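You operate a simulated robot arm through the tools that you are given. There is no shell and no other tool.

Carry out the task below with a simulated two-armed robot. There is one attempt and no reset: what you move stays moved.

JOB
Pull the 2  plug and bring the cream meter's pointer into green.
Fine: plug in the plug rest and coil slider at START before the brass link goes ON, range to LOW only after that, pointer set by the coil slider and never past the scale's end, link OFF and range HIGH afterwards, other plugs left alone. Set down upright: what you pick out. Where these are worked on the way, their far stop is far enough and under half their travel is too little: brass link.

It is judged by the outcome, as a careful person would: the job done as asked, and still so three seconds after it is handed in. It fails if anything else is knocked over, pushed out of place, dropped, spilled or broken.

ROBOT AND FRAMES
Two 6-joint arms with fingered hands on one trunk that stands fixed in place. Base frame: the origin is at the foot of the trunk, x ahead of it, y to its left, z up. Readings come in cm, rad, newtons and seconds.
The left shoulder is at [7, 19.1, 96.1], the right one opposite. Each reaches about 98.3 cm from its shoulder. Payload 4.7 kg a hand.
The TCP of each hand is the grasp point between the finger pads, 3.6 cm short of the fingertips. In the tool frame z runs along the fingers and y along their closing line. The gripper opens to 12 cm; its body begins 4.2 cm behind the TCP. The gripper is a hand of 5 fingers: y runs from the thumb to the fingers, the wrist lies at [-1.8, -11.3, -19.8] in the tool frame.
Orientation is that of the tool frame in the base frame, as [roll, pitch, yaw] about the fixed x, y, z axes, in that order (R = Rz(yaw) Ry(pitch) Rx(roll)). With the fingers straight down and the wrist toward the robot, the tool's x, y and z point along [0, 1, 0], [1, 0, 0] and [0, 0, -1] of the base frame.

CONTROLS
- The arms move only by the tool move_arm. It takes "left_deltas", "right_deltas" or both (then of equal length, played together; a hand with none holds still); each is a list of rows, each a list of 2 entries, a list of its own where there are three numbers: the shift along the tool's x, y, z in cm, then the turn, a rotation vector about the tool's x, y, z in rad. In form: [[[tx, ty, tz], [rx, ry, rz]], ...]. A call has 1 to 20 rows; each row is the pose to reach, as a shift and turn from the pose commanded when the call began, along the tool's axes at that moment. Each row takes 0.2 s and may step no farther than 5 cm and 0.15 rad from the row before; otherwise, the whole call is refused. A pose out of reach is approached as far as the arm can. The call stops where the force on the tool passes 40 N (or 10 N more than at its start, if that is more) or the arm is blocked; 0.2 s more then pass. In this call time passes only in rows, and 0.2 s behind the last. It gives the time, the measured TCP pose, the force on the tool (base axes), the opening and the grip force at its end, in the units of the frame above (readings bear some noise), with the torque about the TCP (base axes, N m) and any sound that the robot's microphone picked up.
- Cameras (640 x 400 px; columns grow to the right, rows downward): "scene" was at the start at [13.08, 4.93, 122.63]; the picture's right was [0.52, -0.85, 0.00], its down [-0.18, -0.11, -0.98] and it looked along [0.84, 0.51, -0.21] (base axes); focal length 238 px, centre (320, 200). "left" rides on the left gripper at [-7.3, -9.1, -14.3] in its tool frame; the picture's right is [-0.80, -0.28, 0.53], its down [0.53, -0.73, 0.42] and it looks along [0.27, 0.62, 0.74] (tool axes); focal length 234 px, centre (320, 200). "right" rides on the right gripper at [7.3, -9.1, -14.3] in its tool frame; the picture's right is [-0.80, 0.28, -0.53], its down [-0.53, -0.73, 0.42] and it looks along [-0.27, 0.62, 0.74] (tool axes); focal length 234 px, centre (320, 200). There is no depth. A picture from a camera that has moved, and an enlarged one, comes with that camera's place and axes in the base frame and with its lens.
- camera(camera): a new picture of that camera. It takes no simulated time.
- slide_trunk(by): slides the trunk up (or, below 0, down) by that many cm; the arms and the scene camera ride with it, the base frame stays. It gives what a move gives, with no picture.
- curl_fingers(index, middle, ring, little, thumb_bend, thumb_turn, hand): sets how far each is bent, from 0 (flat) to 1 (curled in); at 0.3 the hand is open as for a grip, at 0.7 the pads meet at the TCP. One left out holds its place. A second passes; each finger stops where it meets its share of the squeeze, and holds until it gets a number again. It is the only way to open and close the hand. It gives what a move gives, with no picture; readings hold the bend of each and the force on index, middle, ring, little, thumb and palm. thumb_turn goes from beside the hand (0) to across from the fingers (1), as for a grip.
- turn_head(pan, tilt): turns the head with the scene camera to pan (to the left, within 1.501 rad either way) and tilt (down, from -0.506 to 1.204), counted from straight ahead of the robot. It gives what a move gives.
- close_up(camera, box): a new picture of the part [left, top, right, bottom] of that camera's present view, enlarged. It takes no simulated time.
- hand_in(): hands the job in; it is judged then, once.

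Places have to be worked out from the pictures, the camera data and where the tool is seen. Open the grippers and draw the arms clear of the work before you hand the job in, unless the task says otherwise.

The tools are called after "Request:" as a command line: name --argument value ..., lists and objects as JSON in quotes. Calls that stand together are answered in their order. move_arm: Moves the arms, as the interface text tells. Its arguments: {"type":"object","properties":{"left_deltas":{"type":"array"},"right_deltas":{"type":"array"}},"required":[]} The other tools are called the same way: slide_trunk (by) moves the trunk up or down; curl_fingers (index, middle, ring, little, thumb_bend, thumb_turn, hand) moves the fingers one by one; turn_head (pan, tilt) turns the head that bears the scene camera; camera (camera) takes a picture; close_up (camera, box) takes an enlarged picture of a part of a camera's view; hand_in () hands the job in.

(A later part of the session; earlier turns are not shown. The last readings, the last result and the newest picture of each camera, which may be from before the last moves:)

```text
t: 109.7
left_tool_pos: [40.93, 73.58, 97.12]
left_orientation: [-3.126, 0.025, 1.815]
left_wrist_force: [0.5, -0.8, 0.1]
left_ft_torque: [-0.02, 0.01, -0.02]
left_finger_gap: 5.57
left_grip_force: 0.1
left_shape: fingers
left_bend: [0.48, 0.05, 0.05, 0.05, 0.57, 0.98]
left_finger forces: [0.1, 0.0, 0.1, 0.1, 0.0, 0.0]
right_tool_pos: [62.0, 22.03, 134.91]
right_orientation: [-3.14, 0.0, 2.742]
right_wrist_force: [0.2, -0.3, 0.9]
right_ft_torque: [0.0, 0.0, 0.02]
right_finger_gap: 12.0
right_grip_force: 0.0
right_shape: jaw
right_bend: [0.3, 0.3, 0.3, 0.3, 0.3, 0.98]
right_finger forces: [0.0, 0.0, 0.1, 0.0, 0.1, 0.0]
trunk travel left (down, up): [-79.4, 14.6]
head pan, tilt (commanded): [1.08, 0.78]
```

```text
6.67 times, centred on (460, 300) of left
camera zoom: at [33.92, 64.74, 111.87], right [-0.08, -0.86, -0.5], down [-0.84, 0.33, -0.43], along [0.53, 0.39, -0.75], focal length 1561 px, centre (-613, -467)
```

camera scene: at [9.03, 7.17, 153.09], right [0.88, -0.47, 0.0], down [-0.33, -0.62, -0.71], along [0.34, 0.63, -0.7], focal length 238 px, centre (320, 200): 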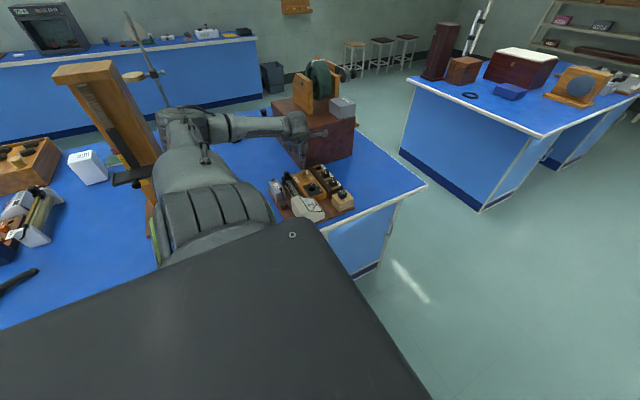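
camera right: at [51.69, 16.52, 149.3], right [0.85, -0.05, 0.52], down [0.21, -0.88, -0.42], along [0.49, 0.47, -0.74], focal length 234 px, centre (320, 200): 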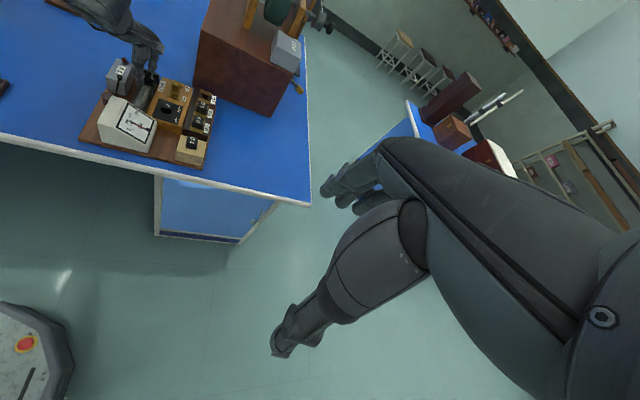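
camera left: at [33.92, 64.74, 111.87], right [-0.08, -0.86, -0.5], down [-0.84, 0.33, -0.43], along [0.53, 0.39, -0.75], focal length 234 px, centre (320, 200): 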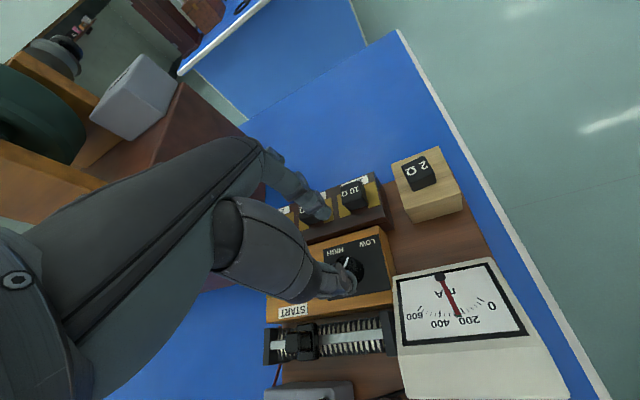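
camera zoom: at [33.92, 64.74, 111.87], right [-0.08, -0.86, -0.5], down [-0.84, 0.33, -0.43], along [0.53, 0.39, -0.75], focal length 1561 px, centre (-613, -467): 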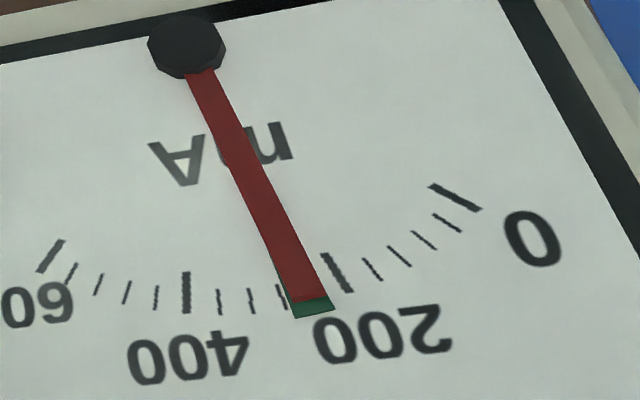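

Viewed straight across, the pointer lies on the green. Now to switch off: I'll swing back to the link at heading ~78° and position the thumb on its −y side to push it to OFF.

Request:
curl_fingers --hand "left" --index 0.5 --thumb_bend 0.55

Request:
move_arm --left_deltas '[[[0, 0, 0], [0, 0, -0.14]], [[0.5, 0.1, 0], [0, 0, -0.28]], [[1.5, 0.4, 0], [0, 0, -0.42]], [[3, 0.75, -0.1], [0, 0, -0.56]], [[4.5, 1.1, -0.13], [0, 0, -0.7]], [[6, 1.5, -0.18], [0, 0, -0.84]], [[7.5, 1.85, -0.22], [0, 0, -0.98]], [[8.93, 2.22, -0.26], [0, 0, -1.117]]]'

Request:
close_up --camera "left" --box '[260, 170, 420, 310]'

Request:
close_up --camera "scene" --box '[270, 145, 340, 205]'

```text
t: 110.7
left_tool_pos: [40.93, 73.57, 97.16]
left_orientation: [-3.124, 0.025, 1.815]
left_wrist_force: [0.0, 0.2, -0.1]
left_ft_torque: [0.02, -0.01, -0.02]
left_finger_gap: 5.57
left_grip_force: 0.1
left_shape: fingers
left_bend: [0.5, 0.05, 0.05, 0.05, 0.55, 0.98]
left_finger forces: [0.0, 0.0, 0.0, 0.1, 0.0, 0.0]
right_tool_pos: [61.87, 21.96, 134.95]
right_orientation: [-3.138, 0.0, 2.743]
right_wrist_force: [0.0, -1.5, 0.1]
right_ft_torque: [0.03, 0.01, 0.0]
right_finger_gap: 11.98
right_grip_force: 0.0
right_shape: jaw
right_bend: [0.3, 0.3, 0.3, 0.3, 0.3, 0.98]
right_finger forces: [0.1, 0.0, 0.0, 0.0, 0.1, 0.1]
trunk travel left (down, up): [-79.4, 14.6]
head pan, tilt (commanded): [1.08, 0.78]
```

```text
t: 112.5
left_tool_pos: [40.93, 82.81, 97.19]
left_orientation: [-3.112, -0.005, 2.932]
left_wrist_force: [0.1, 0.3, -0.5]
left_ft_torque: [-0.01, 0.01, -0.05]
left_finger_gap: 5.57
left_grip_force: 0.0
left_shape: fingers
left_bend: [0.5, 0.05, 0.05, 0.05, 0.55, 0.98]
left_finger forces: [0.1, 0.1, 0.0, 0.0, 0.0, 0.1]
right_tool_pos: [61.93, 22.03, 134.83]
right_orientation: [-3.138, 0.0, 2.74]
right_wrist_force: [0.3, 0.9, 0.2]
right_ft_torque: [0.0, 0.01, -0.03]
right_finger_gap: 11.99
right_grip_force: 0.0
right_shape: jaw
right_bend: [0.3, 0.3, 0.3, 0.3, 0.3, 0.98]
right_finger forces: [0.0, 0.0, 0.0, 0.0, 0.1, 0.0]
trunk travel left (down, up): [-79.4, 14.6]
head pan, tilt (commanded): [1.08, 0.78]
```

```text
2.86 times, centred on (340, 240) of left
camera zoom: at [46.35, 72.77, 111.69], right [0.72, -0.45, -0.52], down [-0.68, -0.62, -0.4], along [-0.14, 0.64, -0.75], focal length 669 px, centre (263, 86)
```

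zoom: 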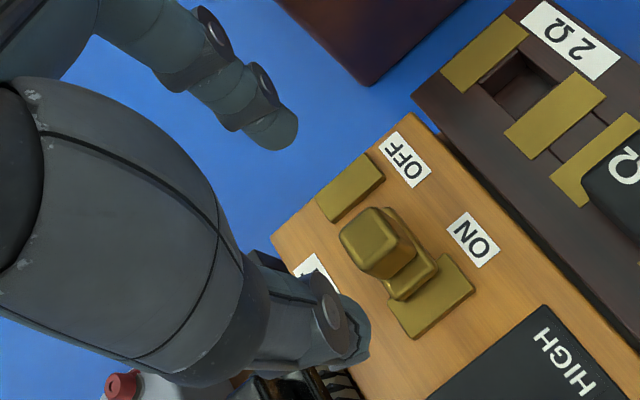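

```text
6.67 times, centred on (305, 175) of scene
camera zoom: at [9.04, 7.35, 153.08], right [0.88, -0.47, 0.0], down [-0.33, -0.62, -0.71], along [0.33, 0.63, -0.7], focal length 1586 px, centre (420, 367)
```

zoom: 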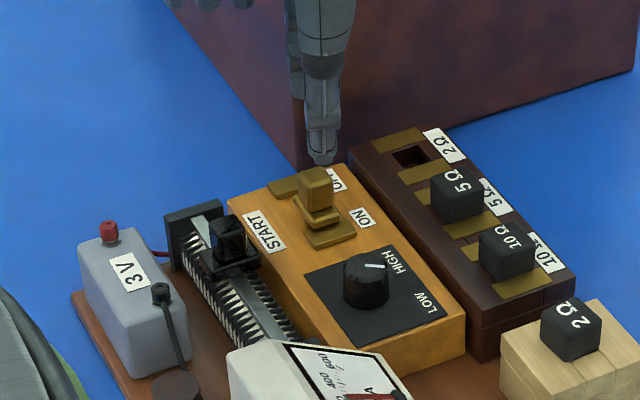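

Link knob will sit between thumb and index. Lowering 5.6 cm.

Request:
move_arm --left_deltas '[[[0, 0.05, 2], [0, 0, 0]], [[0, 0.1, 4], [0, 0, 0]], [[0, 0.15, 5.6], [0, 0, 0]]]'

Request:
close_up --camera "left" --box '[260, 170, 420, 310]'

Request:
close_up --camera "scene" --box '[280, 150, 340, 200]'

```text
t: 113.3
left_tool_pos: [40.92, 82.85, 91.58]
left_orientation: [-3.113, -0.006, 2.932]
left_wrist_force: [-0.5, 0.5, -0.1]
left_ft_torque: [0.03, 0.03, -0.01]
left_finger_gap: 5.57
left_grip_force: 0.0
left_shape: fingers
left_bend: [0.5, 0.05, 0.05, 0.05, 0.55, 0.98]
left_finger forces: [0.0, 0.1, 0.0, 0.0, 0.0, 0.0]
right_tool_pos: [62.02, 21.98, 134.89]
right_orientation: [-3.14, 0.0, 2.743]
right_wrist_force: [-0.5, 0.4, -1.1]
right_ft_torque: [-0.01, -0.01, -0.02]
right_finger_gap: 11.99
right_grip_force: 0.0
right_shape: jaw
right_bend: [0.3, 0.3, 0.3, 0.3, 0.3, 0.98]
right_finger forces: [0.0, 0.1, 0.1, 0.1, 0.0, 0.0]
trunk travel left (down, up): [-79.4, 14.6]
head pan, tilt (commanded): [1.08, 0.78]
```

```text
2.86 times, centred on (340, 240) of left
camera zoom: at [46.23, 72.77, 106.17], right [0.72, -0.45, -0.52], down [-0.68, -0.62, -0.4], along [-0.14, 0.64, -0.75], focal length 669 px, centre (263, 86)
```

zoom: 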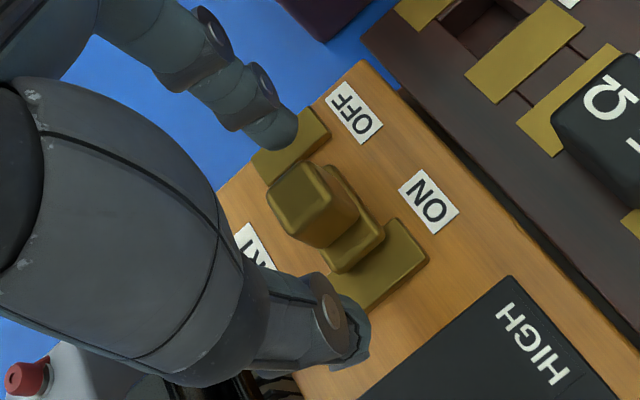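

```text
8.00 times, centred on (310, 175) of scene
camera zoom: at [8.96, 7.3, 153.09], right [0.88, -0.47, 0.0], down [-0.33, -0.62, -0.71], along [0.33, 0.63, -0.7], focal length 1903 px, centre (400, 400)
```

zoom: 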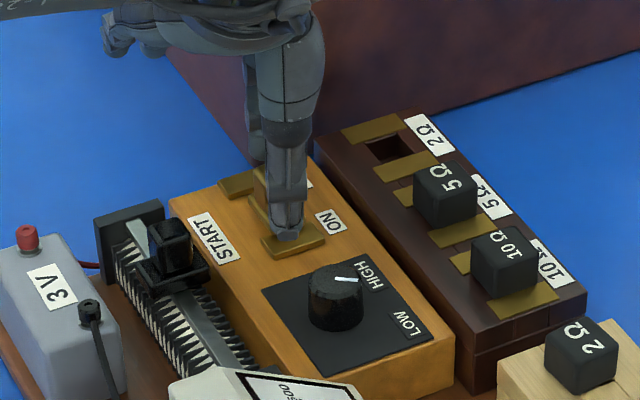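

Thumb is on the −y side of the link knob. Pushing +y in small rows to bring the link to OFF.

Request:
move_arm --left_deltas '[[[0.2, 0.94, -0.03], [0, 0, 0]], [[0.4, 1.88, -0.05], [0, 0, 0]], [[0.6, 2.82, -0.08], [0, 0, 0]], [[0.8, 3.75, -0.11], [0, 0, 0]], [[1.0, 4.69, -0.13], [0, 0, 0]]]'

Request:
close_up --camera "left" --box '[260, 170, 420, 310]'

Request:
close_up --camera "scene" --box '[280, 150, 340, 200]'

Request:
close_up --camera "right" --box '[112, 100, 156, 144]'

```text
t: 114.5
left_tool_pos: [40.92, 87.68, 91.57]
left_orientation: [-3.114, -0.006, 2.932]
left_wrist_force: [0.6, 0.5, -0.9]
left_ft_torque: [0.03, 0.05, -0.03]
left_finger_gap: 5.63
left_grip_force: 0.1
left_shape: fingers
left_bend: [0.5, 0.05, 0.05, 0.05, 0.55, 0.97]
left_finger forces: [0.1, 0.0, 0.1, 0.0, 0.0, 0.1]
right_tool_pos: [62.03, 21.98, 134.98]
right_orientation: [-3.139, 0.0, 2.741]
right_wrist_force: [0.7, -0.1, 0.0]
right_ft_torque: [0.01, -0.02, -0.01]
right_finger_gap: 12.0
right_grip_force: 0.0
right_shape: jaw
right_bend: [0.3, 0.3, 0.3, 0.3, 0.3, 0.98]
right_finger forces: [0.0, 0.0, 0.0, 0.1, 0.0, 0.0]
trunk travel left (down, up): [-79.4, 14.6]
head pan, tilt (commanded): [1.08, 0.78]
```

```text
2.86 times, centred on (340, 240) of left
camera zoom: at [46.22, 77.58, 106.16], right [0.72, -0.45, -0.52], down [-0.68, -0.62, -0.4], along [-0.14, 0.64, -0.75], focal length 669 px, centre (263, 86)
```

zoom: 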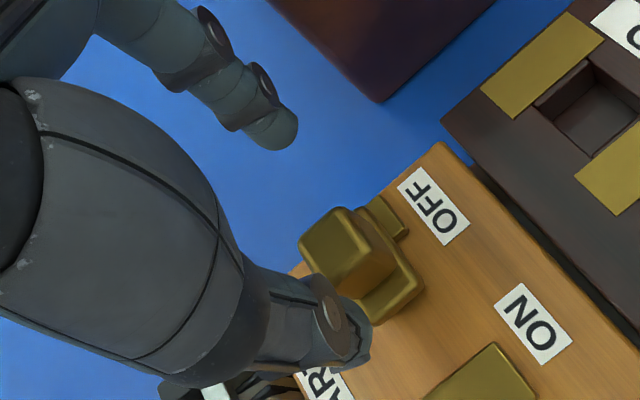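

```text
8.00 times, centred on (310, 175) of scene
camera zoom: at [8.97, 7.31, 153.08], right [0.88, -0.47, 0.0], down [-0.33, -0.62, -0.71], along [0.33, 0.63, -0.7], focal length 1903 px, centre (400, 400)
```

zoom: 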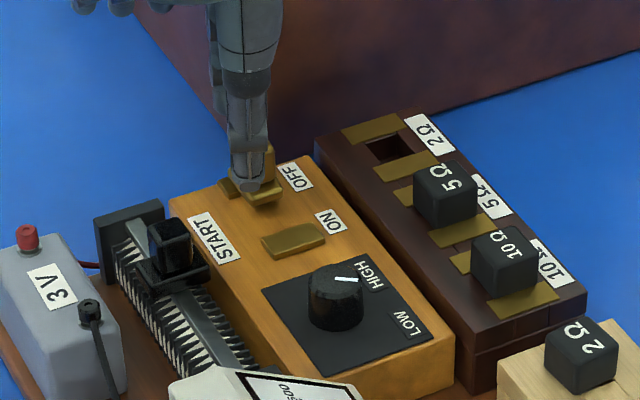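

```text
9.09 times, centred on (134, 122) of right
camera zoom: at [51.68, 16.44, 149.36], right [0.85, -0.06, 0.52], down [0.2, -0.88, -0.42], along [0.49, 0.47, -0.74], focal length 2129 px, centre (2011, 909)
```

zoom: 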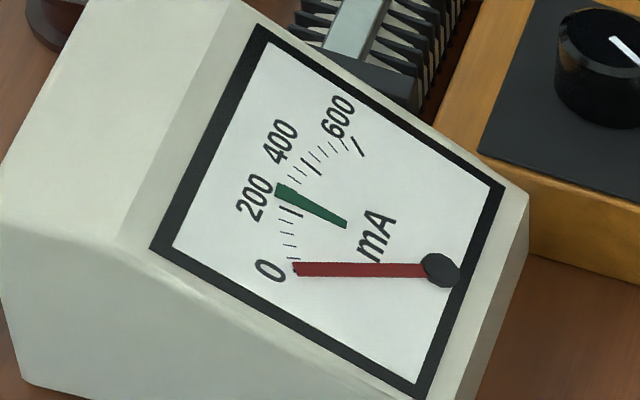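

Pointer is at 0; link is at or near OFF. I'll push slightly more until the thumb feels the stop.

Request:
move_arm --left_deltas '[[[0.06, 0.29, -0.01], [0, 0, 0]], [[0.12, 0.59, -0.02], [0, 0, 0]]]'

Request:
close_up --camera "left" --box '[290, 200, 390, 290]'

```text
t: 115.1
left_tool_pos: [40.95, 88.15, 91.6]
left_orientation: [-3.113, -0.006, 2.933]
left_wrist_force: [-0.3, -1.5, 0.3]
left_ft_torque: [0.0, 0.02, 0.0]
left_finger_gap: 5.76
left_grip_force: 0.5
left_shape: fingers
left_bend: [0.5, 0.05, 0.05, 0.05, 0.54, 0.97]
left_finger forces: [0.0, 0.1, 0.0, 0.1, 1.0, 0.0]
right_tool_pos: [61.91, 21.99, 134.9]
right_orientation: [-3.139, -0.001, 2.742]
right_wrist_force: [-0.3, -0.1, 0.8]
right_ft_torque: [-0.01, -0.01, -0.01]
right_finger_gap: 12.0
right_grip_force: 0.1
right_shape: jaw
right_bend: [0.3, 0.3, 0.3, 0.3, 0.3, 0.98]
right_finger forces: [0.1, 0.0, 0.0, 0.1, 0.0, 0.0]
trunk travel left (down, up): [-79.4, 14.6]
head pan, tilt (commanded): [1.08, 0.78]
```

```text
4.44 times, centred on (340, 245) of left
camera zoom: at [46.26, 78.13, 106.18], right [0.72, -0.45, -0.52], down [-0.68, -0.62, -0.4], along [-0.14, 0.64, -0.75], focal length 1041 px, centre (231, 0)
```

zoom: 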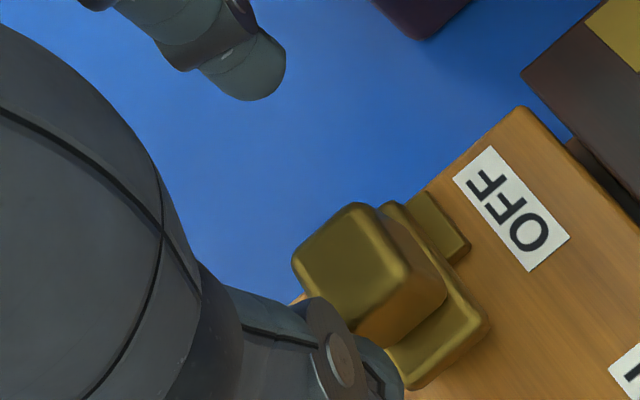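

Request:
move_arm --left_deltas '[[[0.06, 0.29, -0.01], [0, 0, 0]], [[0.12, 0.59, -0.02], [0, 0, 0]]]'

Request:
close_up --camera "scene" --box '[285, 150, 325, 185]'

```text
t: 115.7
left_tool_pos: [40.96, 88.78, 91.73]
left_orientation: [-3.113, -0.004, 2.93]
left_wrist_force: [-0.6, -4.1, -0.2]
left_ft_torque: [-0.12, 0.02, 0.03]
left_finger_gap: 6.18
left_grip_force: 1.7
left_shape: fingers
left_bend: [0.5, 0.05, 0.05, 0.05, 0.52, 0.97]
left_finger forces: [0.0, 0.0, 0.1, 0.0, 4.1, 0.0]
right_tool_pos: [61.96, 21.83, 134.91]
right_orientation: [3.141, -0.002, 2.739]
right_wrist_force: [0.7, 0.5, -0.4]
right_ft_torque: [-0.01, 0.0, 0.0]
right_finger_gap: 12.0
right_grip_force: 0.0
right_shape: jaw
right_bend: [0.3, 0.3, 0.3, 0.3, 0.3, 0.98]
right_finger forces: [0.0, 0.1, 0.1, 0.1, 0.1, 0.0]
trunk travel left (down, up): [-79.4, 14.6]
head pan, tilt (commanded): [1.08, 0.78]
```

```text
11.43 times, centred on (305, 168) of scene
camera zoom: at [8.97, 7.22, 153.09], right [0.88, -0.47, 0.0], down [-0.33, -0.62, -0.71], along [0.33, 0.63, -0.7], focal length 2718 px, centre (491, 571)
```

zoom: 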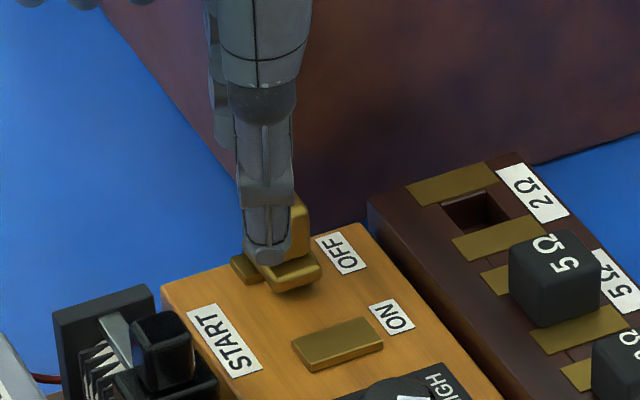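

Link is firmly at OFF (4 N at the stop). I'll back the thumb off, lift, and go over the range knob at heading ~12° to turn it counter-clockwise to HIGH.

Request:
move_arm --left_deltas '[[[-0.2, -0.98, 0.03], [0, 0, 0]], [[-0.2, -0.98, -2.5], [0, 0, 0]], [[-0.2, -0.98, -5.4], [0, 0, 0]], [[-0.9, -4.0, -5.3], [0, 0, 0.14]], [[-1.6, -7.0, -5.2], [0, 0, 0.28]], [[-2.3, -10.0, -5.1], [0, 0, 0.42]], [[-3.0, -13.1, -5.03], [0, 0, 0.56]], [[-3.0, -13.1, -5.03], [0, 0, 0.7]], [[-3.0, -13.1, -5.03], [0, 0, 0.84]], [[-3.0, -13.1, -5.03], [0, 0, 0.98]], [[-3.0, -13.1, -5.03], [0, 0, 1.1]], [[-3.0, -13.1, -5.03], [0, 0, 1.15]]]'

Request:
curl_fingers --hand "left" --index 0.55 --thumb_bend 0.54

Request:
close_up --camera "left" --box '[270, 180, 410, 300]'

Request:
close_up --camera "scene" --box '[280, 150, 350, 210]'

```text
t: 118.3
left_tool_pos: [41.16, 75.61, 96.94]
left_orientation: [-3.125, 0.024, 1.782]
left_wrist_force: [0.2, 0.6, -0.3]
left_ft_torque: [0.01, 0.01, -0.01]
left_finger_gap: 5.61
left_grip_force: 0.1
left_shape: fingers
left_bend: [0.5, 0.05, 0.05, 0.05, 0.55, 0.98]
left_finger forces: [0.0, 0.1, 0.0, 0.0, 0.0, 0.0]
right_tool_pos: [61.99, 21.96, 134.94]
right_orientation: [-3.141, -0.001, 2.741]
right_wrist_force: [-0.4, 0.0, 0.4]
right_ft_torque: [0.01, -0.02, 0.0]
right_finger_gap: 11.98
right_grip_force: 0.0
right_shape: jaw
right_bend: [0.3, 0.3, 0.3, 0.3, 0.3, 0.98]
right_finger forces: [0.1, 0.1, 0.0, 0.1, 0.1, 0.0]
trunk travel left (down, up): [-79.4, 14.6]
head pan, tilt (commanded): [1.08, 0.78]
```

```text
t: 119.3
left_tool_pos: [41.22, 75.46, 96.96]
left_orientation: [-3.127, 0.024, 1.782]
left_wrist_force: [0.7, 0.7, 0.2]
left_ft_torque: [0.02, -0.01, -0.03]
left_finger_gap: 4.95
left_grip_force: 0.0
left_shape: fingers
left_bend: [0.55, 0.05, 0.05, 0.05, 0.54, 0.98]
left_finger forces: [0.0, 0.1, 0.0, 0.0, 0.0, 0.0]
right_tool_pos: [62.03, 21.96, 134.98]
right_orientation: [-3.139, 0.001, 2.742]
right_wrist_force: [-0.9, 0.0, -0.4]
right_ft_torque: [-0.03, 0.0, -0.03]
right_finger_gap: 12.0
right_grip_force: 0.1
right_shape: jaw
right_bend: [0.3, 0.3, 0.3, 0.3, 0.3, 0.98]
right_finger forces: [0.0, 0.0, 0.0, 0.1, 0.0, 0.0]
trunk travel left (down, up): [-79.4, 14.6]
head pan, tilt (commanded): [1.08, 0.78]
```

```text
3.33 times, centred on (340, 240) of left
camera zoom: at [33.92, 66.87, 111.66], right [-0.11, -0.86, -0.5], down [-0.83, 0.36, -0.43], along [0.54, 0.37, -0.75], focal length 781 px, centre (253, 67)
```

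zoom: 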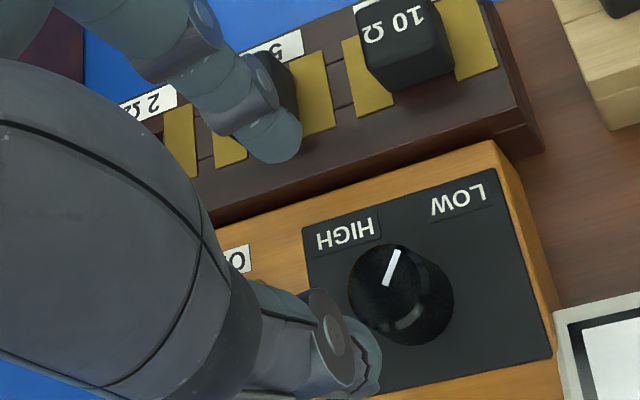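

```text
6.67 times, centred on (315, 180) of scene
camera zoom: at [8.97, 7.3, 153.08], right [0.88, -0.47, 0.0], down [-0.33, -0.62, -0.71], along [0.33, 0.63, -0.7], focal length 1586 px, centre (353, 333)
```

zoom: 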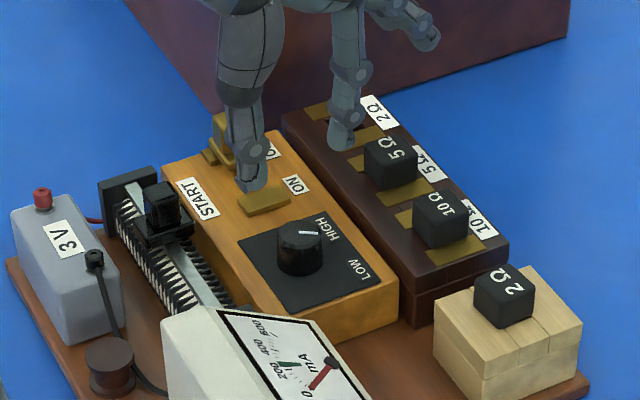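

Knob centre confirmed at (41.3, 74.85). Lowering to z ≈ 90.3 around it.

Request:
move_arm --left_deltas '[[[0.05, 0.03, 2.2], [0, 0, 0]], [[0.12, 0.06, 4.4], [0, 0, 0]], [[0.18, 0.09, 5.8], [0, 0, 0]], [[0.2, 0.1, 6.65], [0, 0, 0]]]'

Request:
close_up --camera "left" --box '[270, 180, 390, 300]'

Request:
close_up --camera "scene" --box '[290, 155, 340, 205]'

```text
t: 120.3
left_tool_pos: [41.05, 75.6, 90.31]
left_orientation: [-3.125, 0.021, 1.783]
left_wrist_force: [-0.2, -0.5, 0.2]
left_ft_torque: [0.01, 0.0, 0.0]
left_finger_gap: 4.95
left_grip_force: 0.0
left_shape: fingers
left_bend: [0.55, 0.05, 0.05, 0.05, 0.54, 0.98]
left_finger forces: [0.0, 0.0, 0.1, 0.0, 0.0, 0.0]
right_tool_pos: [61.98, 21.95, 134.97]
right_orientation: [-3.139, 0.001, 2.741]
right_wrist_force: [1.1, -0.5, 1.0]
right_ft_torque: [-0.02, -0.02, 0.0]
right_finger_gap: 12.0
right_grip_force: 0.0
right_shape: jaw
right_bend: [0.3, 0.3, 0.3, 0.3, 0.3, 0.98]
right_finger forces: [0.0, 0.1, 0.0, 0.0, 0.0, 0.1]
trunk travel left (down, up): [-79.4, 14.6]
head pan, tilt (commanded): [1.08, 0.78]
```

```text
3.33 times, centred on (330, 240) of left
camera zoom: at [33.9, 66.84, 104.97], right [-0.11, -0.86, -0.5], down [-0.83, 0.35, -0.42], along [0.54, 0.37, -0.75], focal length 781 px, centre (287, 67)
```

zoom: 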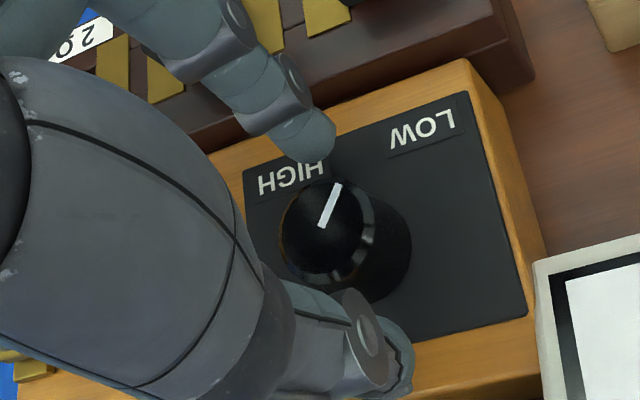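

```text
8.00 times, centred on (315, 180) of scene
camera zoom: at [8.96, 7.34, 153.08], right [0.88, -0.47, 0.0], down [-0.33, -0.62, -0.71], along [0.33, 0.63, -0.7], focal length 1903 px, centre (360, 360)
```

zoom: 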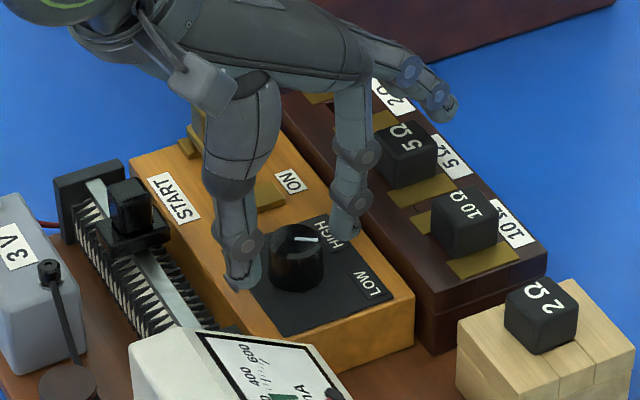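

Thumb and index straddle the knob cleanly with no contact. Closing to grip.

Request:
curl_fingers --hand "left" --index 0.72 --thumb_bend 0.7

Request:
close_up --camera "left" --box '[270, 180, 390, 300]'

```text
t: 121.3
left_tool_pos: [41.27, 75.48, 90.32]
left_orientation: [-3.125, 0.025, 1.786]
left_wrist_force: [1.9, 1.3, -1.9]
left_ft_torque: [0.03, -0.03, 0.02]
left_finger_gap: 2.72
left_grip_force: 8.2
left_shape: fingers
left_bend: [0.62, 0.05, 0.05, 0.05, 0.64, 0.97]
left_finger forces: [9.4, 0.0, 0.1, 0.0, 7.6, 0.0]
right_tool_pos: [62.08, 21.95, 134.97]
right_orientation: [-3.139, -0.003, 2.741]
right_wrist_force: [0.0, 0.5, 0.0]
right_ft_torque: [0.04, 0.0, -0.03]
right_finger_gap: 11.97
right_grip_force: 0.1
right_shape: jaw
right_bend: [0.3, 0.3, 0.3, 0.3, 0.3, 0.98]
right_finger forces: [0.0, 0.0, 0.0, 0.0, 0.1, 0.0]
trunk travel left (down, up): [-79.4, 14.6]
head pan, tilt (commanded): [1.08, 0.78]
```

```text
3.33 times, centred on (330, 240) of left
camera zoom: at [33.93, 66.86, 104.97], right [-0.11, -0.86, -0.5], down [-0.83, 0.35, -0.42], along [0.54, 0.37, -0.75], focal length 781 px, centre (287, 67)
```

zoom: 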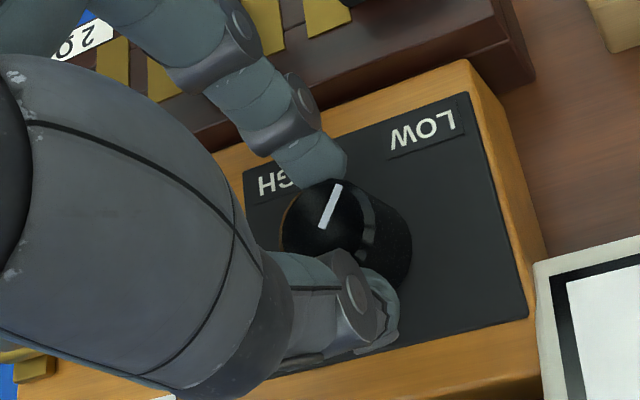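

Good grip. Rotating counter-clockwise 0.78 rad about the knob axis.

Request:
move_arm --left_deltas '[[[0.0, -0.08, 0], [0, 0, -0.12]], [[0.0, -0.15, 0], [0, 0, -0.24]], [[-0.02, -0.23, 0], [0, 0, -0.36]], [[-0.04, -0.3, 0], [0, 0, -0.48]], [[-0.07, -0.37, 0], [0, 0, -0.6]], [[-0.11, -0.43, 0], [0, 0, -0.72]], [[-0.13, -0.46, 0], [0, 0, -0.78]]]'

Request:
close_up --camera "left" --box '[270, 180, 390, 300]'

Request:
close_up --camera "scene" --box '[290, 155, 340, 205]'

```text
t: 122.9
left_tool_pos: [40.79, 75.32, 90.21]
left_orientation: [-3.114, 0.006, 2.565]
left_wrist_force: [4.2, 2.5, 0.0]
left_ft_torque: [0.09, -0.17, 0.0]
left_finger_gap: 2.7
left_grip_force: 8.4
left_shape: fingers
left_bend: [0.61, 0.05, 0.05, 0.05, 0.64, 0.97]
left_finger forces: [10.8, 0.0, 0.0, 0.0, 6.3, 0.1]
right_tool_pos: [62.0, 22.12, 134.94]
right_orientation: [-3.14, -0.001, 2.742]
right_wrist_force: [0.1, -0.9, 0.5]
right_ft_torque: [0.01, -0.01, -0.01]
right_finger_gap: 12.02
right_grip_force: 0.1
right_shape: jaw
right_bend: [0.3, 0.3, 0.3, 0.3, 0.3, 0.98]
right_finger forces: [0.0, 0.0, 0.0, 0.1, 0.0, 0.0]
trunk travel left (down, up): [-79.4, 14.6]
head pan, tilt (commanded): [1.08, 0.78]
```

```text
3.33 times, centred on (330, 240) of left
camera zoom: at [42.0, 64.09, 104.95], right [0.52, -0.69, -0.51], down [-0.85, -0.33, -0.41], along [0.11, 0.65, -0.76], focal length 781 px, centre (287, 67)
```

zoom: 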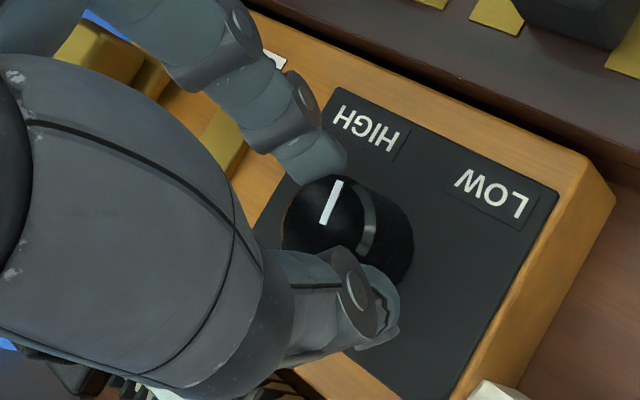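

```text
8.00 times, centred on (315, 180) of scene
camera zoom: at [9.05, 7.33, 153.08], right [0.88, -0.47, 0.0], down [-0.33, -0.62, -0.71], along [0.33, 0.63, -0.7], focal length 1903 px, centre (360, 360)
```

zoom: 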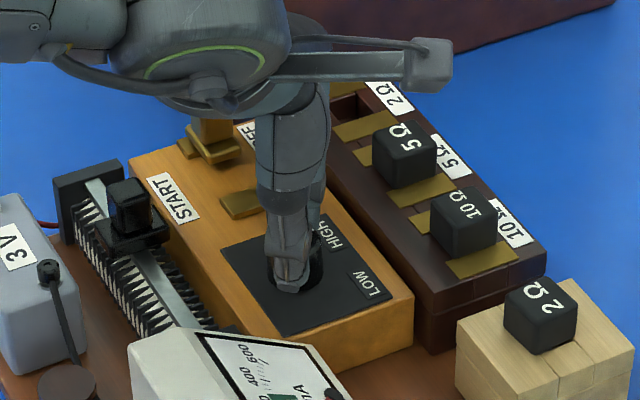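

The knob turned with the hand; about 20–25° remain to HIGH. To keep the thumb off the meter I'll release slightly, lift, swing back to heading ~30° and take a second bite.

Request:
curl_fingers --hand "left" --index 0.56 --thumb_bend 0.57

Request:
move_arm --left_deltas '[[[0, 0, -1.5], [0, 0, 0]], [[0, 0, -4], [0, 0, 0]], [[0, 0, -5], [0, 0, 0]], [[0, 0.1, -5], [0, 0, 0.12]], [[0.0, 0.15, -5], [0, 0, 0.24]], [[-0.05, 0.22, -5], [0, 0, 0.36]], [[-0.1, 0.3, -5], [0, 0, 0.48]]]'

Request:
close_up --camera "left" --box '[270, 180, 410, 300]'

Request:
close_up --camera "scene" --box '[290, 155, 340, 205]'

```text
t: 123.9
left_tool_pos: [40.78, 75.19, 90.39]
left_orientation: [-3.114, 0.007, 2.564]
left_wrist_force: [0.2, -0.1, -0.2]
left_ft_torque: [-0.03, -0.03, 0.02]
left_finger_gap: 4.46
left_grip_force: 0.0
left_shape: fingers
left_bend: [0.56, 0.05, 0.05, 0.05, 0.56, 0.97]
left_finger forces: [0.0, 0.0, 0.0, 0.1, 0.0, 0.1]
right_tool_pos: [62.01, 21.85, 134.91]
right_orientation: [-3.14, 0.0, 2.743]
right_wrist_force: [0.2, -0.3, -0.8]
right_ft_torque: [0.0, 0.0, -0.02]
right_finger_gap: 12.0
right_grip_force: 0.1
right_shape: jaw
right_bend: [0.3, 0.3, 0.3, 0.3, 0.3, 0.98]
right_finger forces: [0.0, 0.0, 0.0, 0.0, 0.1, 0.0]
trunk travel left (down, up): [-79.4, 14.6]
head pan, tilt (commanded): [1.08, 0.78]
```

```text
t: 125.5
left_tool_pos: [40.98, 75.67, 95.44]
left_orientation: [-3.12, 0.017, 2.081]
left_wrist_force: [0.6, 0.1, 0.1]
left_ft_torque: [-0.03, 0.02, 0.03]
left_finger_gap: 4.47
left_grip_force: 0.0
left_shape: fingers
left_bend: [0.56, 0.05, 0.05, 0.05, 0.56, 0.97]
left_finger forces: [0.0, 0.1, 0.0, 0.1, 0.0, 0.0]
right_tool_pos: [62.01, 22.05, 135.05]
right_orientation: [-3.138, 0.001, 2.742]
right_wrist_force: [0.4, -0.6, -0.7]
right_ft_torque: [-0.01, 0.01, -0.03]
right_finger_gap: 12.01
right_grip_force: 0.1
right_shape: jaw
right_bend: [0.3, 0.3, 0.3, 0.3, 0.3, 0.98]
right_finger forces: [0.1, 0.1, 0.0, 0.0, 0.0, 0.0]
trunk travel left (down, up): [-79.4, 14.6]
head pan, tilt (commanded): [1.08, 0.78]
```

```text
3.33 times, centred on (340, 240) of left
camera zoom: at [36.75, 65.23, 110.02], right [0.14, -0.85, -0.5], down [-0.9, 0.1, -0.42], along [0.4, 0.52, -0.76], focal length 781 px, centre (253, 67)
```

zoom: 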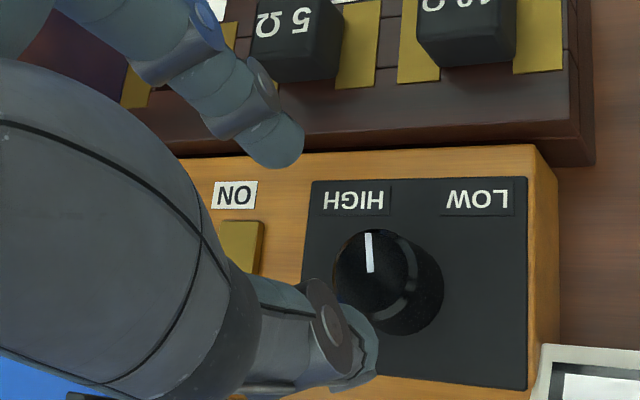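

```text
8.00 times, centred on (315, 180) of scene
camera zoom: at [8.95, 7.32, 153.08], right [0.88, -0.47, 0.0], down [-0.33, -0.62, -0.71], along [0.33, 0.63, -0.7], focal length 1903 px, centre (360, 360)
```

zoom: 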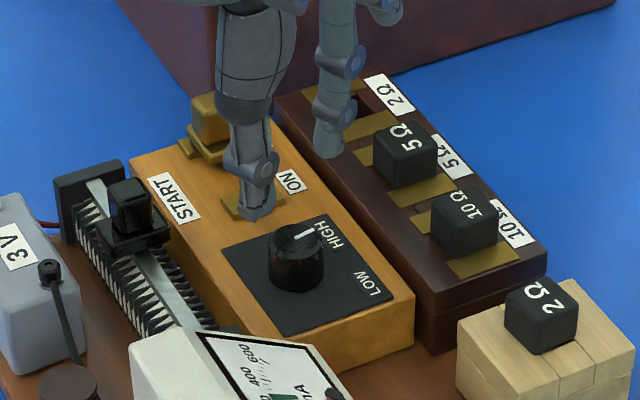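

The line now points roughly between the labels (≈ +7°); about 33° remain. I'll lower at heading ~22°, grip and turn again.

Request:
move_arm --left_deltas '[[[-0.12, 0.05, 1.0], [0, 0, 0.126]], [[-0.12, 0.07, 2.5], [0, 0, 0.126]], [[-0.12, 0.09, 4.0], [0, 0, 0.126]], [[-0.12, 0.1, 5.1], [0, 0, 0.126]]]'

Request:
curl_fingers --hand "left" --index 0.72 --thumb_bend 0.7

Request:
close_up --camera "left" --box '[270, 180, 390, 300]'

```text
t: 126.5
left_tool_pos: [41.16, 75.47, 90.21]
left_orientation: [-3.12, 0.023, 1.956]
left_wrist_force: [0.1, -0.6, -0.2]
left_ft_torque: [-0.02, 0.01, -0.01]
left_finger_gap: 4.46
left_grip_force: 0.1
left_shape: fingers
left_bend: [0.56, 0.05, 0.05, 0.05, 0.56, 0.97]
left_finger forces: [0.1, 0.1, 0.0, 0.0, 0.0, 0.0]
right_tool_pos: [62.02, 22.03, 134.94]
right_orientation: [-3.14, -0.002, 2.742]
right_wrist_force: [0.0, 0.1, -0.4]
right_ft_torque: [-0.01, 0.0, 0.02]
right_finger_gap: 12.0
right_grip_force: 0.1
right_shape: jaw
right_bend: [0.3, 0.3, 0.3, 0.3, 0.3, 0.98]
right_finger forces: [0.1, 0.0, 0.0, 0.1, 0.0, 0.0]
trunk travel left (down, up): [-79.4, 14.6]
head pan, tilt (commanded): [1.08, 0.78]
```

```text
t: 127.5
left_tool_pos: [41.13, 75.49, 90.35]
left_orientation: [-3.121, 0.022, 1.956]
left_wrist_force: [1.0, 0.0, -2.4]
left_ft_torque: [0.05, -0.01, 0.04]
left_finger_gap: 2.69
left_grip_force: 8.3
left_shape: fingers
left_bend: [0.62, 0.05, 0.05, 0.05, 0.64, 0.97]
left_finger forces: [9.0, 0.0, 0.1, 0.0, 7.7, 0.1]
right_tool_pos: [62.08, 22.04, 134.96]
right_orientation: [-3.141, -0.003, 2.74]
right_wrist_force: [-0.4, 0.0, 0.1]
right_ft_torque: [0.02, -0.01, 0.0]
right_finger_gap: 12.01
right_grip_force: 0.0
right_shape: jaw
right_bend: [0.3, 0.3, 0.3, 0.3, 0.3, 0.98]
right_finger forces: [0.0, 0.1, 0.1, 0.0, 0.1, 0.1]
trunk travel left (down, up): [-79.4, 14.6]
head pan, tilt (commanded): [1.08, 0.78]
```

```text
3.33 times, centred on (330, 240) of left
camera zoom: at [35.57, 65.71, 104.87], right [0.04, -0.86, -0.5], down [-0.88, 0.21, -0.42], along [0.47, 0.46, -0.76], focal length 781 px, centre (287, 67)
```

zoom: 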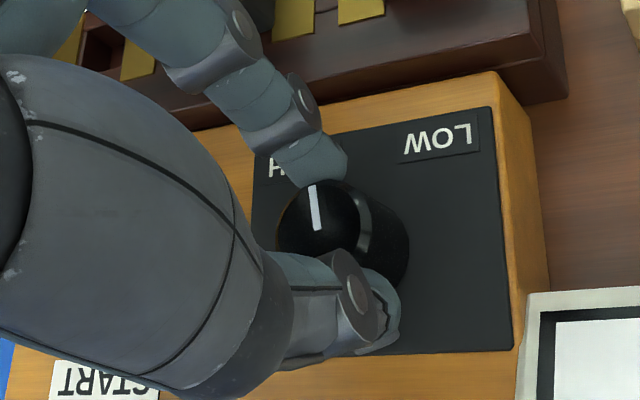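

Gripped again (9.0 / 7.7 N). Rotating counter-clockwise 0.66 rad.

Request:
move_arm --left_deltas '[[[0.0, -0.07, 0], [0, 0, -0.11]], [[0.0, -0.14, 0], [0, 0, -0.22]], [[-0.01, -0.21, 0], [0, 0, -0.33]], [[-0.03, -0.27, 0], [0, 0, -0.44]], [[-0.06, -0.34, 0], [0, 0, -0.55]], [[-0.09, -0.4, 0], [0, 0, -0.66]]]'

Request:
close_up --camera "left" --box '[270, 180, 390, 300]'

Request:
close_up --camera "scene" --box '[290, 155, 340, 205]'

```text
t: 128.9
left_tool_pos: [40.77, 75.18, 90.17]
left_orientation: [-3.112, 0.003, 2.617]
left_wrist_force: [5.5, -0.1, -2.6]
left_ft_torque: [0.01, -0.14, -0.13]
left_finger_gap: 2.73
left_grip_force: 8.5
left_shape: fingers
left_bend: [0.61, 0.05, 0.05, 0.05, 0.64, 0.99]
left_finger forces: [10.0, 0.1, 0.0, 0.1, 7.1, 0.0]
right_tool_pos: [62.04, 21.99, 134.95]
right_orientation: [-3.139, -0.002, 2.739]
right_wrist_force: [-0.7, -0.6, 0.0]
right_ft_torque: [-0.04, -0.03, 0.02]
right_finger_gap: 11.99
right_grip_force: 0.0
right_shape: jaw
right_bend: [0.3, 0.3, 0.3, 0.3, 0.3, 0.98]
right_finger forces: [0.0, 0.0, 0.0, 0.0, 0.0, 0.1]
trunk travel left (down, up): [-79.4, 14.6]
head pan, tilt (commanded): [1.08, 0.78]
```

```text
3.33 times, centred on (330, 240) of left
camera zoom: at [42.76, 64.06, 104.85], right [0.55, -0.66, -0.51], down [-0.83, -0.38, -0.41], along [0.07, 0.65, -0.76], focal length 781 px, centre (287, 67)
```

zoom: 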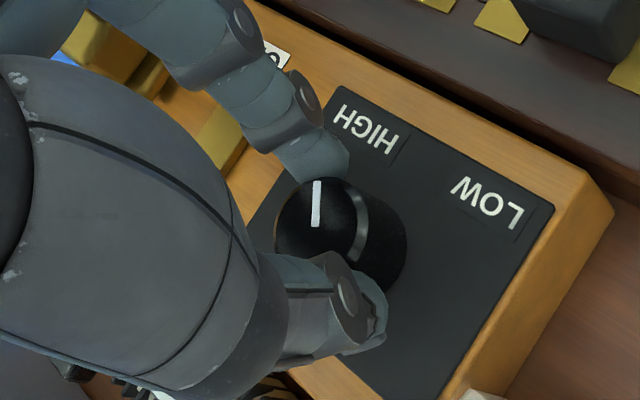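

```text
8.00 times, centred on (315, 180) of scene
camera zoom: at [9.11, 7.34, 153.07], right [0.88, -0.47, 0.0], down [-0.33, -0.62, -0.71], along [0.33, 0.63, -0.7], focal length 1903 px, centre (360, 360)
```

zoom: 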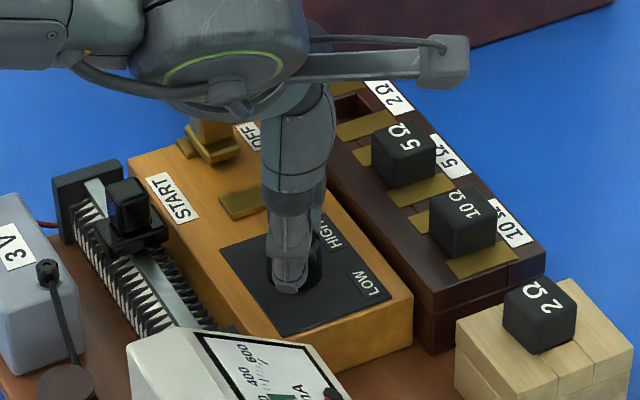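

The line is back where it was at HIGH (same look as at the start) and the hand feels the stop. Releasing slightly and lifting.

Request:
curl_fingers --hand "left" --index 0.55 --thumb_bend 0.58

Request:
move_arm --left_deltas '[[[0, 0, -1.5], [0, 0, 0]], [[0, 0, -4], [0, 0, 0]], [[0, 0, -6], [0, 0, 0]]]'

Request:
close_up --camera "scene" --box '[270, 155, 350, 225]'

Request:
close_up --camera "left" --box '[280, 180, 440, 320]'

Request:
close_up --camera "right" --box '[80, 50, 220, 170]'

```text
t: 129.9
left_tool_pos: [40.7, 75.06, 90.24]
left_orientation: [-3.113, 0.004, 2.617]
left_wrist_force: [-0.7, 0.3, -0.3]
left_ft_torque: [-0.01, -0.02, 0.05]
left_finger_gap: 4.44
left_grip_force: 0.1
left_shape: fingers
left_bend: [0.55, 0.05, 0.05, 0.05, 0.57, 0.98]
left_finger forces: [0.0, 0.0, 0.0, 0.1, 0.1, 0.0]
right_tool_pos: [62.01, 21.94, 134.99]
right_orientation: [-3.141, -0.001, 2.742]
right_wrist_force: [0.2, -0.9, -0.6]
right_ft_torque: [0.02, -0.03, 0.0]
right_finger_gap: 12.01
right_grip_force: 0.1
right_shape: jaw
right_bend: [0.3, 0.3, 0.3, 0.3, 0.3, 0.98]
right_finger forces: [0.1, 0.0, 0.0, 0.0, 0.1, 0.1]
trunk travel left (down, up): [-79.4, 14.6]
head pan, tilt (commanded): [1.08, 0.78]
```

```text
t: 130.7
left_tool_pos: [40.85, 75.28, 96.26]
left_orientation: [-3.112, 0.005, 2.616]
left_wrist_force: [-0.3, 0.7, 0.0]
left_ft_torque: [0.01, 0.0, 0.01]
left_finger_gap: 4.45
left_grip_force: 0.0
left_shape: fingers
left_bend: [0.55, 0.05, 0.05, 0.05, 0.57, 0.98]
left_finger forces: [0.1, 0.0, 0.1, 0.0, 0.0, 0.0]
right_tool_pos: [61.95, 21.9, 134.93]
right_orientation: [3.14, -0.003, 2.741]
right_wrist_force: [0.4, 0.0, -0.8]
right_ft_torque: [0.02, -0.03, 0.03]
right_finger_gap: 11.98
right_grip_force: 0.2
right_shape: jaw
right_bend: [0.3, 0.3, 0.3, 0.3, 0.3, 0.98]
right_finger forces: [0.1, 0.0, 0.1, 0.1, 0.0, 0.0]
trunk travel left (down, up): [-79.4, 14.6]
head pan, tilt (commanded): [1.08, 0.78]
```

```text
5.71 times, centred on (310, 190) of scene
camera zoom: at [8.97, 7.23, 153.08], right [0.88, -0.47, 0.0], down [-0.33, -0.62, -0.71], along [0.33, 0.63, -0.7], focal length 1359 px, centre (377, 257)
```

zoom: 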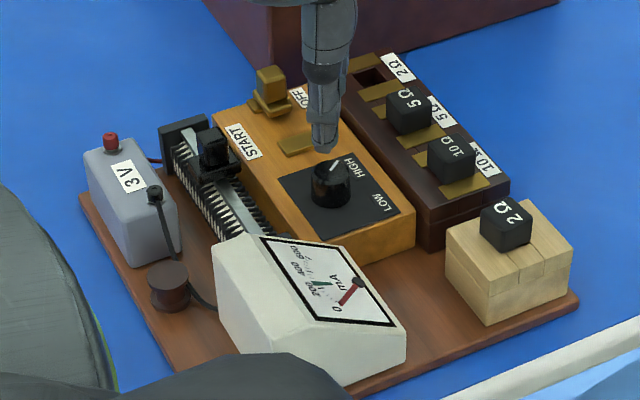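

```text
2.86 times, centred on (360, 250) of left
camera zoom: at [42.6, 64.14, 110.93], right [0.55, -0.66, -0.51], down [-0.83, -0.38, -0.41], along [0.07, 0.65, -0.76], focal length 669 px, centre (206, 57)
```

zoom: 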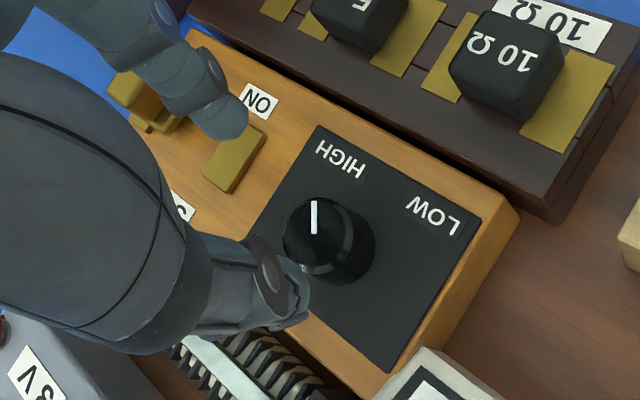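

```text
3.33 times, centred on (150, 110) of right
camera zoom: at [51.68, 16.35, 149.36], right [0.85, -0.06, 0.52], down [0.2, -0.88, -0.42], along [0.49, 0.47, -0.74], focal length 781 px, centre (887, 500)
```

zoom: 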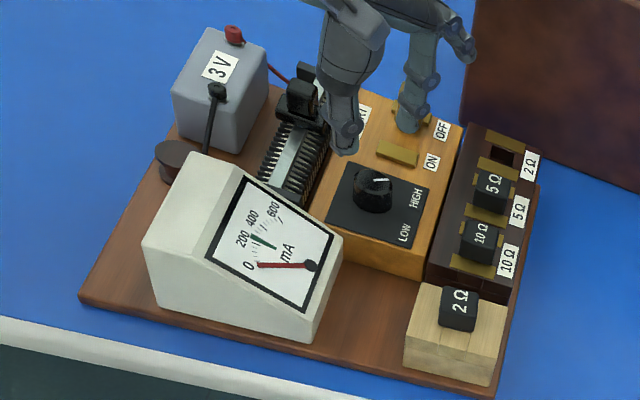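

All set: plug in the rest, link OFF, range HIGH, pointer at 0. Now I'll raise the trunk, draw the left arm back clear of the work, and open the hand.

Request:
slide_trunk --by 12

Request:
move_arm --left_deltas '[[[-2.8, -2.2, 0], [0, 0, 0]], [[-5.6, -4.4, 0], [0, 0, 0]], [[-8.4, -6.6, 0], [0, 0, 0]], [[-11.2, -8.8, 0], [0, 0, 0]], [[-14.0, -11.0, 0], [0, 0, 0]], [[-16.9, -13.3, 0], [0, 0, 0]]]' --right_deltas '[[[-1, -1, -1], [0, 0, 0]], [[-2, -2, -2], [0, 0, 0]], [[-3, -3, -3], [0, 0, 0]], [[-4, -4, -4], [0, 0, 0]], [[-5, -5, -5], [0, 0, 0]], [[-6, -6, -6], [0, 0, 0]]]'

Request:
curl_fingers --hand "left" --index 0.3 --middle 0.3 --ring 0.3 --little 0.3 --thumb_bend 0.3

Request:
camera --camera "scene"

Request:
camera --camera "left"

```text
t: 132.2
left_tool_pos: [40.82, 75.37, 108.16]
left_orientation: [-3.113, 0.003, 2.616]
left_wrist_force: [0.8, -0.4, -0.6]
left_ft_torque: [0.02, 0.02, 0.01]
left_finger_gap: 4.46
left_grip_force: 0.0
left_shape: fingers
left_bend: [0.55, 0.05, 0.05, 0.05, 0.57, 0.98]
left_finger forces: [0.0, 0.1, 0.0, 0.0, 0.0, 0.0]
right_tool_pos: [62.07, 21.98, 147.08]
right_orientation: [-3.14, -0.002, 2.742]
right_wrist_force: [0.4, 0.0, -0.4]
right_ft_torque: [0.04, 0.0, 0.02]
right_finger_gap: 11.97
right_grip_force: 0.0
right_shape: jaw
right_bend: [0.3, 0.3, 0.3, 0.3, 0.3, 0.98]
right_finger forces: [0.0, 0.0, 0.0, 0.1, 0.1, 0.0]
trunk travel left (down, up): [-91.4, 2.6]
head pan, tilt (commanded): [1.08, 0.78]
```

```text
t: 133.6
left_tool_pos: [48.83, 55.23, 108.77]
left_orientation: [-3.115, 0.001, 2.617]
left_wrist_force: [0.2, -0.4, -0.8]
left_ft_torque: [0.01, 0.02, -0.01]
left_finger_gap: 4.45
left_grip_force: 0.0
left_shape: fingers
left_bend: [0.55, 0.05, 0.05, 0.05, 0.57, 0.98]
left_finger forces: [0.0, 0.0, 0.0, 0.0, 0.0, 0.0]
right_tool_pos: [65.38, 13.82, 152.89]
right_orientation: [-3.141, -0.003, 2.743]
right_wrist_force: [0.7, -0.3, -0.2]
right_ft_torque: [0.02, 0.01, 0.02]
right_finger_gap: 11.98
right_grip_force: 0.0
right_shape: jaw
right_bend: [0.3, 0.3, 0.3, 0.3, 0.3, 0.98]
right_finger forces: [0.0, 0.0, 0.0, 0.1, 0.0, 0.0]
trunk travel left (down, up): [-91.4, 2.6]
head pan, tilt (commanded): [1.08, 0.78]
```

```text
t: 134.6
left_tool_pos: [48.71, 55.35, 108.67]
left_orientation: [-3.113, 0.004, 2.616]
left_wrist_force: [0.9, -0.1, 0.3]
left_ft_torque: [0.0, 0.0, -0.04]
left_finger_gap: 12.19
left_grip_force: 0.1
left_shape: fingers
left_bend: [0.3, 0.3, 0.3, 0.3, 0.3, 0.98]
left_finger forces: [0.0, 0.1, 0.1, 0.0, 0.0, 0.0]
right_tool_pos: [65.23, 14.11, 153.1]
right_orientation: [-3.139, 0.0, 2.742]
right_wrist_force: [-0.6, 0.5, -0.7]
right_ft_torque: [-0.03, -0.04, -0.01]
right_finger_gap: 12.0
right_grip_force: 0.2
right_shape: jaw
right_bend: [0.3, 0.3, 0.3, 0.3, 0.3, 0.98]
right_finger forces: [0.0, 0.1, 0.0, 0.0, 0.1, 0.0]
trunk travel left (down, up): [-91.4, 2.6]
head pan, tilt (commanded): [1.08, 0.78]
```

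```text
taken
camera scene: at [8.95, 7.32, 165.08], right [0.88, -0.47, 0.0], down [-0.33, -0.62, -0.71], along [0.33, 0.63, -0.7], focal length 238 px, centre (320, 200)
```

scene: 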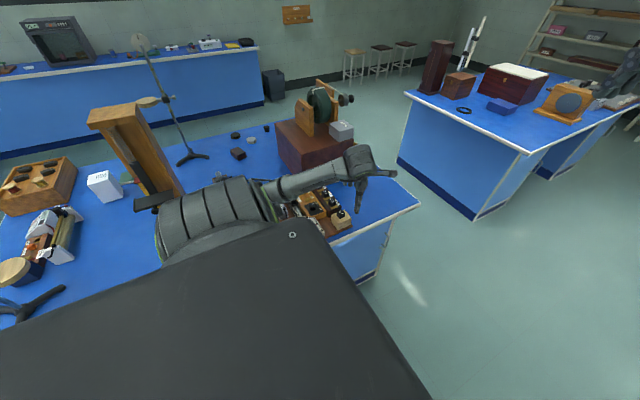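

```text
taken
camera left: at [50.58, 44.17, 123.3], right [0.55, -0.66, -0.51], down [-0.83, -0.38, -0.41], along [0.07, 0.65, -0.76], focal length 234 px, centre (320, 200)
```

left: 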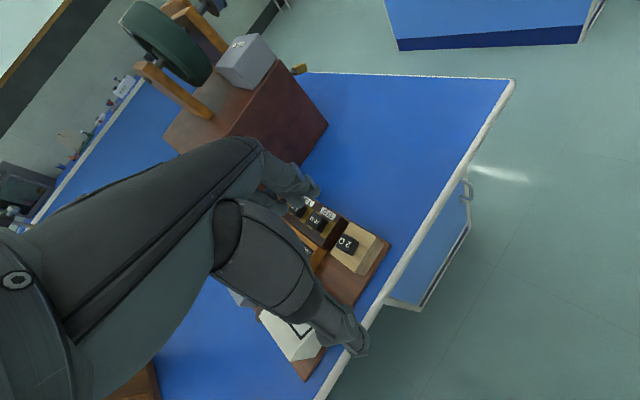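

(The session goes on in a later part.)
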